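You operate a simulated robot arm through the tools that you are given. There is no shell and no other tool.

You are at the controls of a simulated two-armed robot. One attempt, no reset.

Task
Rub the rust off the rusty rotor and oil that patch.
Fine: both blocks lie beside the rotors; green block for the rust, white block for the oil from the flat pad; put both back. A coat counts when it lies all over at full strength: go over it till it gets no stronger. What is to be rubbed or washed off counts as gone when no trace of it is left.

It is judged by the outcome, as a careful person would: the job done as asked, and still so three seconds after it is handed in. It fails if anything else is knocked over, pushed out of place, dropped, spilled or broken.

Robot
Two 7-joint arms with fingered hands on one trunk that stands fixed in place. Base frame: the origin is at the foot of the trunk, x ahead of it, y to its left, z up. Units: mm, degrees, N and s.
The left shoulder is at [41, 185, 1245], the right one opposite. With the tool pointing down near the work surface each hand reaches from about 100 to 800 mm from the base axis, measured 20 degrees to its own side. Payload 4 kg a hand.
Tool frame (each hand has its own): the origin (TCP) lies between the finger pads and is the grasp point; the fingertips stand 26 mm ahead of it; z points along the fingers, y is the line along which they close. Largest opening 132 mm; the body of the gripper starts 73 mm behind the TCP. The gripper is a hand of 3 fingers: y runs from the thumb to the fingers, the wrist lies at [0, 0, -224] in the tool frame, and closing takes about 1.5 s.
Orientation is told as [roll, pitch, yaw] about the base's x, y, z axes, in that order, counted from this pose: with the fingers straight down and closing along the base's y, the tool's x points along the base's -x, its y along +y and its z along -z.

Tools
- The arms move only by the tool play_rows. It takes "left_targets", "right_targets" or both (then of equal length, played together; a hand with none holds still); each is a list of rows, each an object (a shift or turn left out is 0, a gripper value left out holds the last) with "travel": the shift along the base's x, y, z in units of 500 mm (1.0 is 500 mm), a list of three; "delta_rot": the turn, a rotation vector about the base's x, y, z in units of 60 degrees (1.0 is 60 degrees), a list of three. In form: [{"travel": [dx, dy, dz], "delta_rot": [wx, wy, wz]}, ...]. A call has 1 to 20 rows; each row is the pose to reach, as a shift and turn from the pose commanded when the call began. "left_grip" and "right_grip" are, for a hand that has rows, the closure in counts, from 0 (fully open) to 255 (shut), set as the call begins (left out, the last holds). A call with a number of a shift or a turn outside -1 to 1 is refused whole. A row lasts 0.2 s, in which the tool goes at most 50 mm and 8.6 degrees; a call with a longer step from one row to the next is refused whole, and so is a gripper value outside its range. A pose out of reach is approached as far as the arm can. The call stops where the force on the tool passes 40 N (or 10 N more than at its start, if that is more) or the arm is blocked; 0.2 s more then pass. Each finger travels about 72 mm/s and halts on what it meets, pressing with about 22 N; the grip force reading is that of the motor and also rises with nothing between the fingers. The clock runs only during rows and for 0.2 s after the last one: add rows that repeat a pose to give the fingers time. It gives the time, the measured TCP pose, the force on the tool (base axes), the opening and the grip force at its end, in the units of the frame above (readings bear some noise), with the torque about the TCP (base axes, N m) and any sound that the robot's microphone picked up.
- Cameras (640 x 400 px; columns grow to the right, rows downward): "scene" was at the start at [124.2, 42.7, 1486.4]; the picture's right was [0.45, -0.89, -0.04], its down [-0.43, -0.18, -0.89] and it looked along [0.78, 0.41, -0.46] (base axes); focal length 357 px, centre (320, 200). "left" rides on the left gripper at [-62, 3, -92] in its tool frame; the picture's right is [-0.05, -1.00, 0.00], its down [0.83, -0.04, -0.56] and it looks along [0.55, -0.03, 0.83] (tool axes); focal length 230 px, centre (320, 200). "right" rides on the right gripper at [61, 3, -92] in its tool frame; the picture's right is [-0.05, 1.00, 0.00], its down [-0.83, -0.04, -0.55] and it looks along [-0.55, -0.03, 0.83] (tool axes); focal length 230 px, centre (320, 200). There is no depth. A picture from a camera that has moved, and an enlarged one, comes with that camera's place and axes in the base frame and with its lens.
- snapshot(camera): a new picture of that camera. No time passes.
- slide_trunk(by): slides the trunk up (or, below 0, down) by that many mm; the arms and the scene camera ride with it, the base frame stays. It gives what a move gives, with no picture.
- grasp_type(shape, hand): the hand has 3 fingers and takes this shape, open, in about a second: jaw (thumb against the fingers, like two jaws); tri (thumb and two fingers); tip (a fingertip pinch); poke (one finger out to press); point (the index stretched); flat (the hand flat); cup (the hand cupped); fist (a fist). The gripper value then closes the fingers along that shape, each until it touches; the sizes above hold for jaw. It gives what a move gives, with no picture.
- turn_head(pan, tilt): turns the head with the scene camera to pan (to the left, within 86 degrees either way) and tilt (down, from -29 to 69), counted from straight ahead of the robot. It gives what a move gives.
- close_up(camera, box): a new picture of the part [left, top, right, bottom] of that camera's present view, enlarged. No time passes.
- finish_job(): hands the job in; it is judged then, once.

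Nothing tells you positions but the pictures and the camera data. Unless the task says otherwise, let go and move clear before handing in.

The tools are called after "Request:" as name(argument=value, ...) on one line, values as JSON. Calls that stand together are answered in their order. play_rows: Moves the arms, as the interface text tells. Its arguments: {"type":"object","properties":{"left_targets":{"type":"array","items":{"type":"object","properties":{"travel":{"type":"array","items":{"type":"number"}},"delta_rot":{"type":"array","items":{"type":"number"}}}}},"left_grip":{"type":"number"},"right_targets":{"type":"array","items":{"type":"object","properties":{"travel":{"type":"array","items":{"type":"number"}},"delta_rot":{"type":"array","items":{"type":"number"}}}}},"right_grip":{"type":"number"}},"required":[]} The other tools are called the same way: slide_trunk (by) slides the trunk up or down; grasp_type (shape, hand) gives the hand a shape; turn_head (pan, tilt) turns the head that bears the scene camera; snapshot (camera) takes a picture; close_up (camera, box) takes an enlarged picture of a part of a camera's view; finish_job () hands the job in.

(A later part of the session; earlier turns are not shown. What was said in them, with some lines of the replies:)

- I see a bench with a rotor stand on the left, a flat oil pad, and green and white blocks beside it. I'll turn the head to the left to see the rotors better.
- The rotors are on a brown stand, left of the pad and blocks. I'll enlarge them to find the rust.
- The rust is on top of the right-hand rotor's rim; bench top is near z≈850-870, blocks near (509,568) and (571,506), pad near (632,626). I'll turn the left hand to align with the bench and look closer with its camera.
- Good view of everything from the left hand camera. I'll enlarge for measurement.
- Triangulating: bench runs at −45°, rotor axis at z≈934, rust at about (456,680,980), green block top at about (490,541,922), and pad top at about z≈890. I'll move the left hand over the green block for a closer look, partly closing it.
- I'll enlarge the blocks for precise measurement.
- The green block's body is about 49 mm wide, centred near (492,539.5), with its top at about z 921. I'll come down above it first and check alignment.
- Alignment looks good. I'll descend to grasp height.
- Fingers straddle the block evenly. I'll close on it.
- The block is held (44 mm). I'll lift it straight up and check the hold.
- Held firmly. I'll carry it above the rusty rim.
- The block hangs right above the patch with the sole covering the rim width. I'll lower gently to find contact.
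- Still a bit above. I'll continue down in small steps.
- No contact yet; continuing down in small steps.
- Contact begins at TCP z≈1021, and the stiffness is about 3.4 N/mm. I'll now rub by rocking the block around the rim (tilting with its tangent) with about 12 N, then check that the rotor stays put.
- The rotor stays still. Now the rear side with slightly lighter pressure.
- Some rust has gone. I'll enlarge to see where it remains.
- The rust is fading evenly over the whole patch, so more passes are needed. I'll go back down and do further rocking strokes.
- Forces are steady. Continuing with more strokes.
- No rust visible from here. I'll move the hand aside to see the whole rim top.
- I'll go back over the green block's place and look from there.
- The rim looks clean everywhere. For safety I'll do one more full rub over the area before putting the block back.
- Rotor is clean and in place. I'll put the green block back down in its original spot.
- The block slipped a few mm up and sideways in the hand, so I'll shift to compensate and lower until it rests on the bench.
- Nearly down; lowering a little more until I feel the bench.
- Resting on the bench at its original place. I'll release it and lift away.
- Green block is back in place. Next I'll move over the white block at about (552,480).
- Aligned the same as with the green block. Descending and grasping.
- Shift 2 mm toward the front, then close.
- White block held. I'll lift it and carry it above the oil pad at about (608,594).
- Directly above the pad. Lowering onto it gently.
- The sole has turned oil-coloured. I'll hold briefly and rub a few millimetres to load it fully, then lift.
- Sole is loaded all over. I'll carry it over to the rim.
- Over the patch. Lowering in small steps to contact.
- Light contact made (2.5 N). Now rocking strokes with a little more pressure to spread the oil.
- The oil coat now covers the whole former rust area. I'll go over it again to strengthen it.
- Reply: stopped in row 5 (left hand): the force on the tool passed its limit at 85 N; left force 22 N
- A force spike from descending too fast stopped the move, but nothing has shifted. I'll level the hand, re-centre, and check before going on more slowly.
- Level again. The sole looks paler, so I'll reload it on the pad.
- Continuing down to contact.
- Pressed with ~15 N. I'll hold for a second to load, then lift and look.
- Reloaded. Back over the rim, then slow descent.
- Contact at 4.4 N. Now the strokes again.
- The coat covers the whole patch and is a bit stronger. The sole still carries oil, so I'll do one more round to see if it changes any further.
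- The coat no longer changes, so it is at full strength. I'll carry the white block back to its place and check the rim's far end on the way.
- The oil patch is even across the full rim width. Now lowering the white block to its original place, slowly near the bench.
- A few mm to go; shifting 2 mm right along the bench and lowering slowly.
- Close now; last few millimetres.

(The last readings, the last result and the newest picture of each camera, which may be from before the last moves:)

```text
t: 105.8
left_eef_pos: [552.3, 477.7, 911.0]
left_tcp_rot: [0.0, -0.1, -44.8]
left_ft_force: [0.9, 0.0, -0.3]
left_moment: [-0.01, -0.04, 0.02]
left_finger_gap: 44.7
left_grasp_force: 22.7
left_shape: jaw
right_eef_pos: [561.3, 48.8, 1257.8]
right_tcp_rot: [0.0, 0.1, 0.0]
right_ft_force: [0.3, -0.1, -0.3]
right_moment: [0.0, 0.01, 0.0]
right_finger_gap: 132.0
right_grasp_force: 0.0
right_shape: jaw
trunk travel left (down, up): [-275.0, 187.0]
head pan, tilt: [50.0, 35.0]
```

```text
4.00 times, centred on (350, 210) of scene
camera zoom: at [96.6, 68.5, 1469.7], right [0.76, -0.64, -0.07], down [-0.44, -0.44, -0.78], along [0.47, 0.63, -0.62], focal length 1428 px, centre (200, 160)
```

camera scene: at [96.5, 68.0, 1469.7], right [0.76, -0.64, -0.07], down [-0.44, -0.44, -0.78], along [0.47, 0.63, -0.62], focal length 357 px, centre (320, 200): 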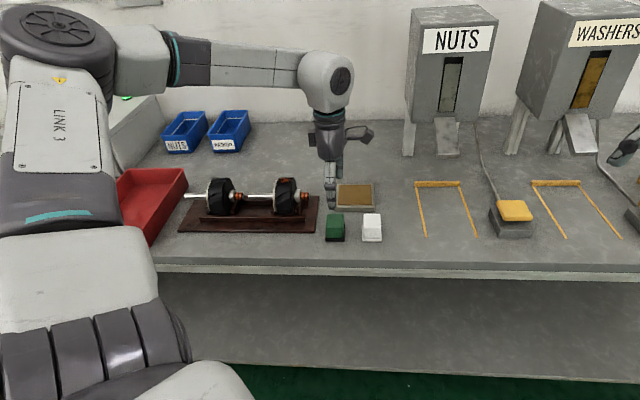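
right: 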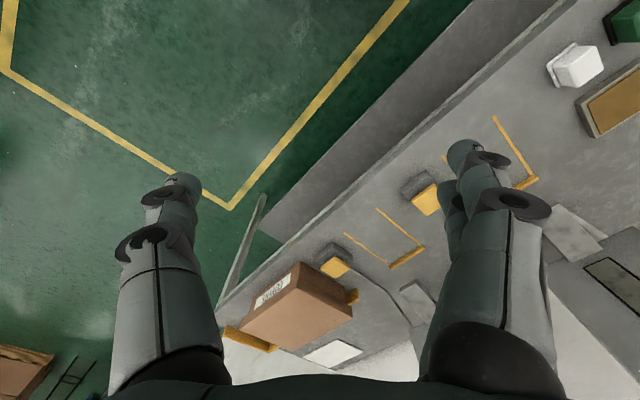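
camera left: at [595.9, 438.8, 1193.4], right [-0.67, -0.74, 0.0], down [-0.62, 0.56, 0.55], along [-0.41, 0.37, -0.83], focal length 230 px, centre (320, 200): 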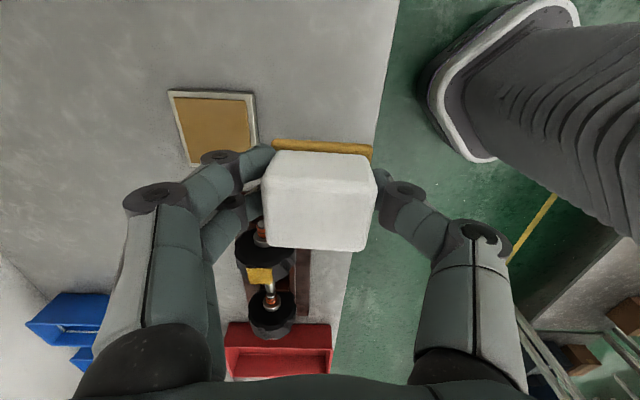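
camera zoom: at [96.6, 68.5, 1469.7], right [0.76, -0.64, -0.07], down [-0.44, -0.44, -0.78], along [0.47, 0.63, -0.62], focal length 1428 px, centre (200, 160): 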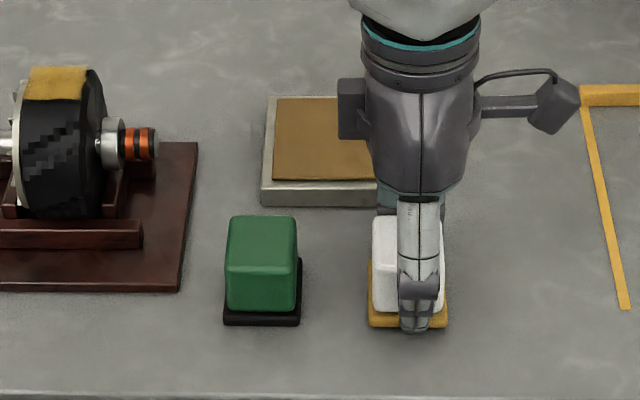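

Almost touching; another millimetre or two.

Request:
play_rows(left_targets=[{"travel": [0.002, 0.002, 0]}, {"travel": [0.002, 0.002, -0.002]}, {"travel": [0.002, 0.002, -0.003]}, {"travel": [0.002, 0.002, -0.003]}])

Request:
play_rows(left_targets=[{"travel": [0, 0, -0.001]}, {"travel": [0, 0, -0.002]}, {"travel": [0, 0, -0.002]}])

Request:
close_up(camera="scene", box=[290, 160, 410, 260])

```text
t: 106.8
left_eef_pos: [553.9, 478.4, 911.8]
left_tcp_rot: [0.1, -0.1, -44.9]
left_ft_force: [-0.2, 1.7, 5.9]
left_moment: [0.21, -0.16, 0.02]
left_finger_gap: 44.7
left_grasp_force: 21.8
left_shape: jaw
right_eef_pos: [562.6, 48.6, 1257.5]
right_tcp_rot: [-0.1, 0.0, 0.0]
right_ft_force: [0.2, -0.3, 0.0]
right_moment: [-0.01, 0.0, -0.02]
right_finger_gap: 131.9
right_grasp_force: 0.1
right_shape: jaw
trunk travel left (down, up): [-275.0, 187.0]
head pan, tilt: [50.0, 35.0]
```

```text
t: 107.6
left_eef_pos: [553.6, 478.7, 910.8]
left_tcp_rot: [0.2, -0.1, -44.9]
left_ft_force: [1.4, 4.9, 14.0]
left_moment: [0.38, -0.34, 0.06]
left_finger_gap: 44.8
left_grasp_force: 21.8
left_shape: jaw
right_eef_pos: [559.8, 48.8, 1258.7]
right_tcp_rot: [0.1, 0.0, 0.0]
right_ft_force: [-0.6, 0.5, 0.2]
right_moment: [0.01, -0.03, 0.0]
right_finger_gap: 131.8
right_grasp_force: 0.1
right_shape: jaw
trunk travel left (down, up): [-275.0, 187.0]
head pan, tilt: [50.0, 35.0]
```

```text
4.00 times, centred on (350, 210) of scene
camera zoom: at [95.0, 67.9, 1469.9], right [0.76, -0.64, -0.07], down [-0.44, -0.44, -0.78], along [0.47, 0.63, -0.62], focal length 1428 px, centre (200, 160)
```

zoom: 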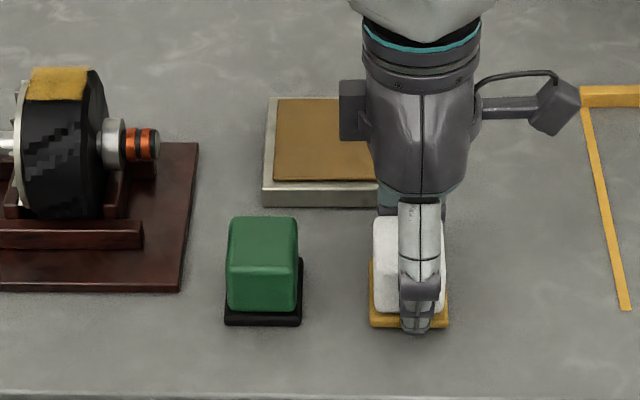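

The white block now rests on the bench at its original spot. I'll ease off, open the hand and rise clear.

Request:
play_rows(left_targets=[{"travel": [0, 0, 0.004]}, {"travel": [0, 0, 0.004]}])

Request:
play_rows(left_targets=[{"travel": [0, 0, 0]}, {"travel": [0, 0, 0]}, {"travel": [0, 0, 0]}, {"travel": [0, 0, 0]}, {"travel": [0, 0, 0]}], left_grip=90)

Request:
play_rows(left_targets=[{"travel": [0, 0, 0.03]}, {"travel": [0, 0, 0.1]}, {"travel": [0, 0, 0.18]}, {"travel": [0, 0, 0.26]}, {"travel": [0, 0, 0.34]}, {"travel": [0, 0, 0.4]}, {"travel": [0, 0, 0.4]}])

Request:
snapshot(camera="scene")

Request:
close_up(camera="scene", box=[290, 160, 410, 260])

Request:
close_up(camera="scene", box=[170, 160, 330, 260])

Request:
snapshot(camera="left")

```text
t: 108.2
left_eef_pos: [554.2, 478.0, 911.6]
left_tcp_rot: [0.1, 0.1, -45.0]
left_ft_force: [1.9, 0.6, 5.4]
left_moment: [0.18, -0.18, 0.01]
left_finger_gap: 45.1
left_grasp_force: 21.6
left_shape: jaw
right_eef_pos: [562.6, 48.0, 1257.8]
right_tcp_rot: [0.0, 0.0, 0.0]
right_ft_force: [0.3, 0.4, 0.2]
right_moment: [0.01, 0.0, 0.07]
right_finger_gap: 132.0
right_grasp_force: 0.1
right_shape: jaw
trunk travel left (down, up): [-275.0, 187.0]
head pan, tilt: [50.0, 35.0]
```

```text
t: 109.4
left_eef_pos: [553.2, 478.2, 911.8]
left_tcp_rot: [-0.1, 0.0, -45.0]
left_ft_force: [-1.3, 0.0, -0.9]
left_moment: [0.0, 0.01, 0.02]
left_finger_gap: 85.1
left_grasp_force: 0.0
left_shape: jaw
right_eef_pos: [562.4, 49.8, 1258.5]
right_tcp_rot: [-0.1, 0.1, 0.0]
right_ft_force: [1.1, -0.6, 0.1]
right_moment: [-0.04, 0.02, 0.0]
right_finger_gap: 132.0
right_grasp_force: 0.1
right_shape: jaw
trunk travel left (down, up): [-275.0, 187.0]
head pan, tilt: [50.0, 35.0]
```

```text
t: 111.0
left_eef_pos: [555.3, 477.9, 1113.3]
left_tcp_rot: [0.0, 0.0, -44.9]
left_ft_force: [0.1, -0.7, -0.6]
left_moment: [0.0, -0.04, 0.0]
left_finger_gap: 85.1
left_grasp_force: 0.0
left_shape: jaw
right_eef_pos: [562.4, 49.0, 1257.6]
right_tcp_rot: [-0.1, 0.2, 0.1]
right_ft_force: [0.6, -0.3, 0.4]
right_moment: [-0.03, -0.01, -0.03]
right_finger_gap: 131.9
right_grasp_force: 0.1
right_shape: jaw
trunk travel left (down, up): [-275.0, 187.0]
head pan, tilt: [50.0, 35.0]
```

```text
taken
camera scene: at [96.8, 68.8, 1469.6], right [0.76, -0.64, -0.07], down [-0.44, -0.44, -0.78], along [0.47, 0.63, -0.62], focal length 357 px, centre (320, 200)
```

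scene: 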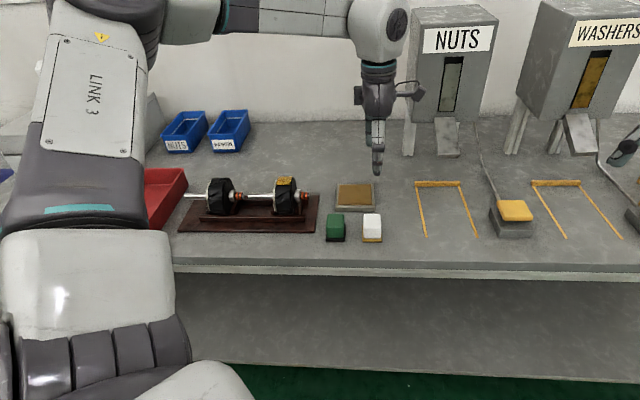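

```text
4.00 times, centred on (350, 210) of scene
camera zoom: at [96.8, 68.8, 1469.6], right [0.76, -0.64, -0.07], down [-0.44, -0.44, -0.78], along [0.47, 0.63, -0.62], focal length 1428 px, centre (200, 160)
```

zoom: 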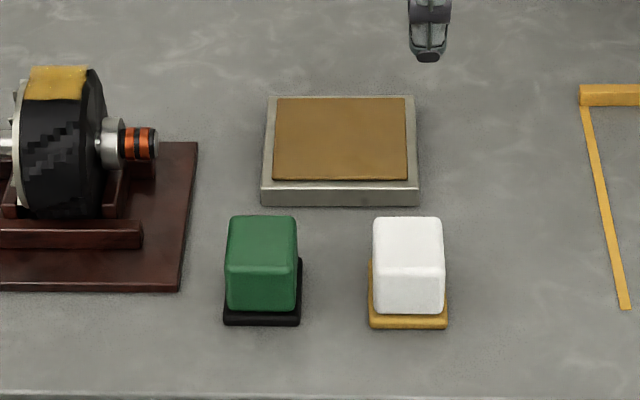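

```text
4.00 times, centred on (250, 210) of scene
camera zoom: at [96.8, 68.8, 1469.6], right [0.76, -0.64, -0.07], down [-0.44, -0.44, -0.78], along [0.47, 0.63, -0.62], focal length 1428 px, centre (600, 160)
```

zoom: 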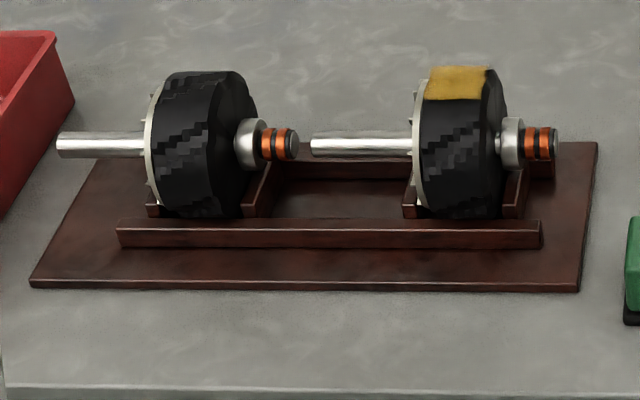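

```text
taken
camera left: at [600.3, 437.7, 1205.5], right [-0.67, -0.74, 0.0], down [-0.62, 0.56, 0.55], along [-0.41, 0.37, -0.83], focal length 230 px, centre (320, 200)
```

left: 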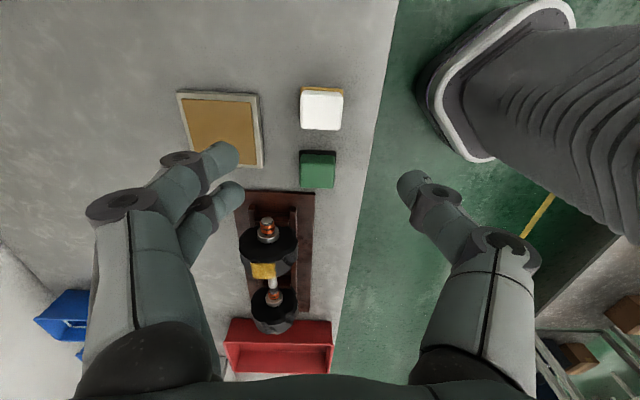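

The rust is gone, the patch carries a full even coat of oil, and both blocks stand where they were. The rotors, stand and pad haven't moved, and the hand is clear, so I'm handing in.

Request:
finish_job()

```text
The job is handed in.
```

The job is handed in. The rusty rotor is clean, and the patch where the rust was has an even coat of oil across the full width of the rim.

- **Rust:** I rubbed the whole patch with the green block until no trace showed in either camera. I then went over it once more to be safe.
- **Oil:** I loaded the white block from the pad twice and went over the patch until another pass made no visible difference.
- **Blocks:** Both are back on the bench within a millimetre or two of where they stood. The white block's sole is still oily.
- **Force spike:** On one oiling pass I came down too fast, and the move stopped itself at 85 N on the rotor. The pictures taken right after showed nothing had moved, and I made the remaining passes more slowly.

In the last pictures the rotors, stand and pad were all in place.
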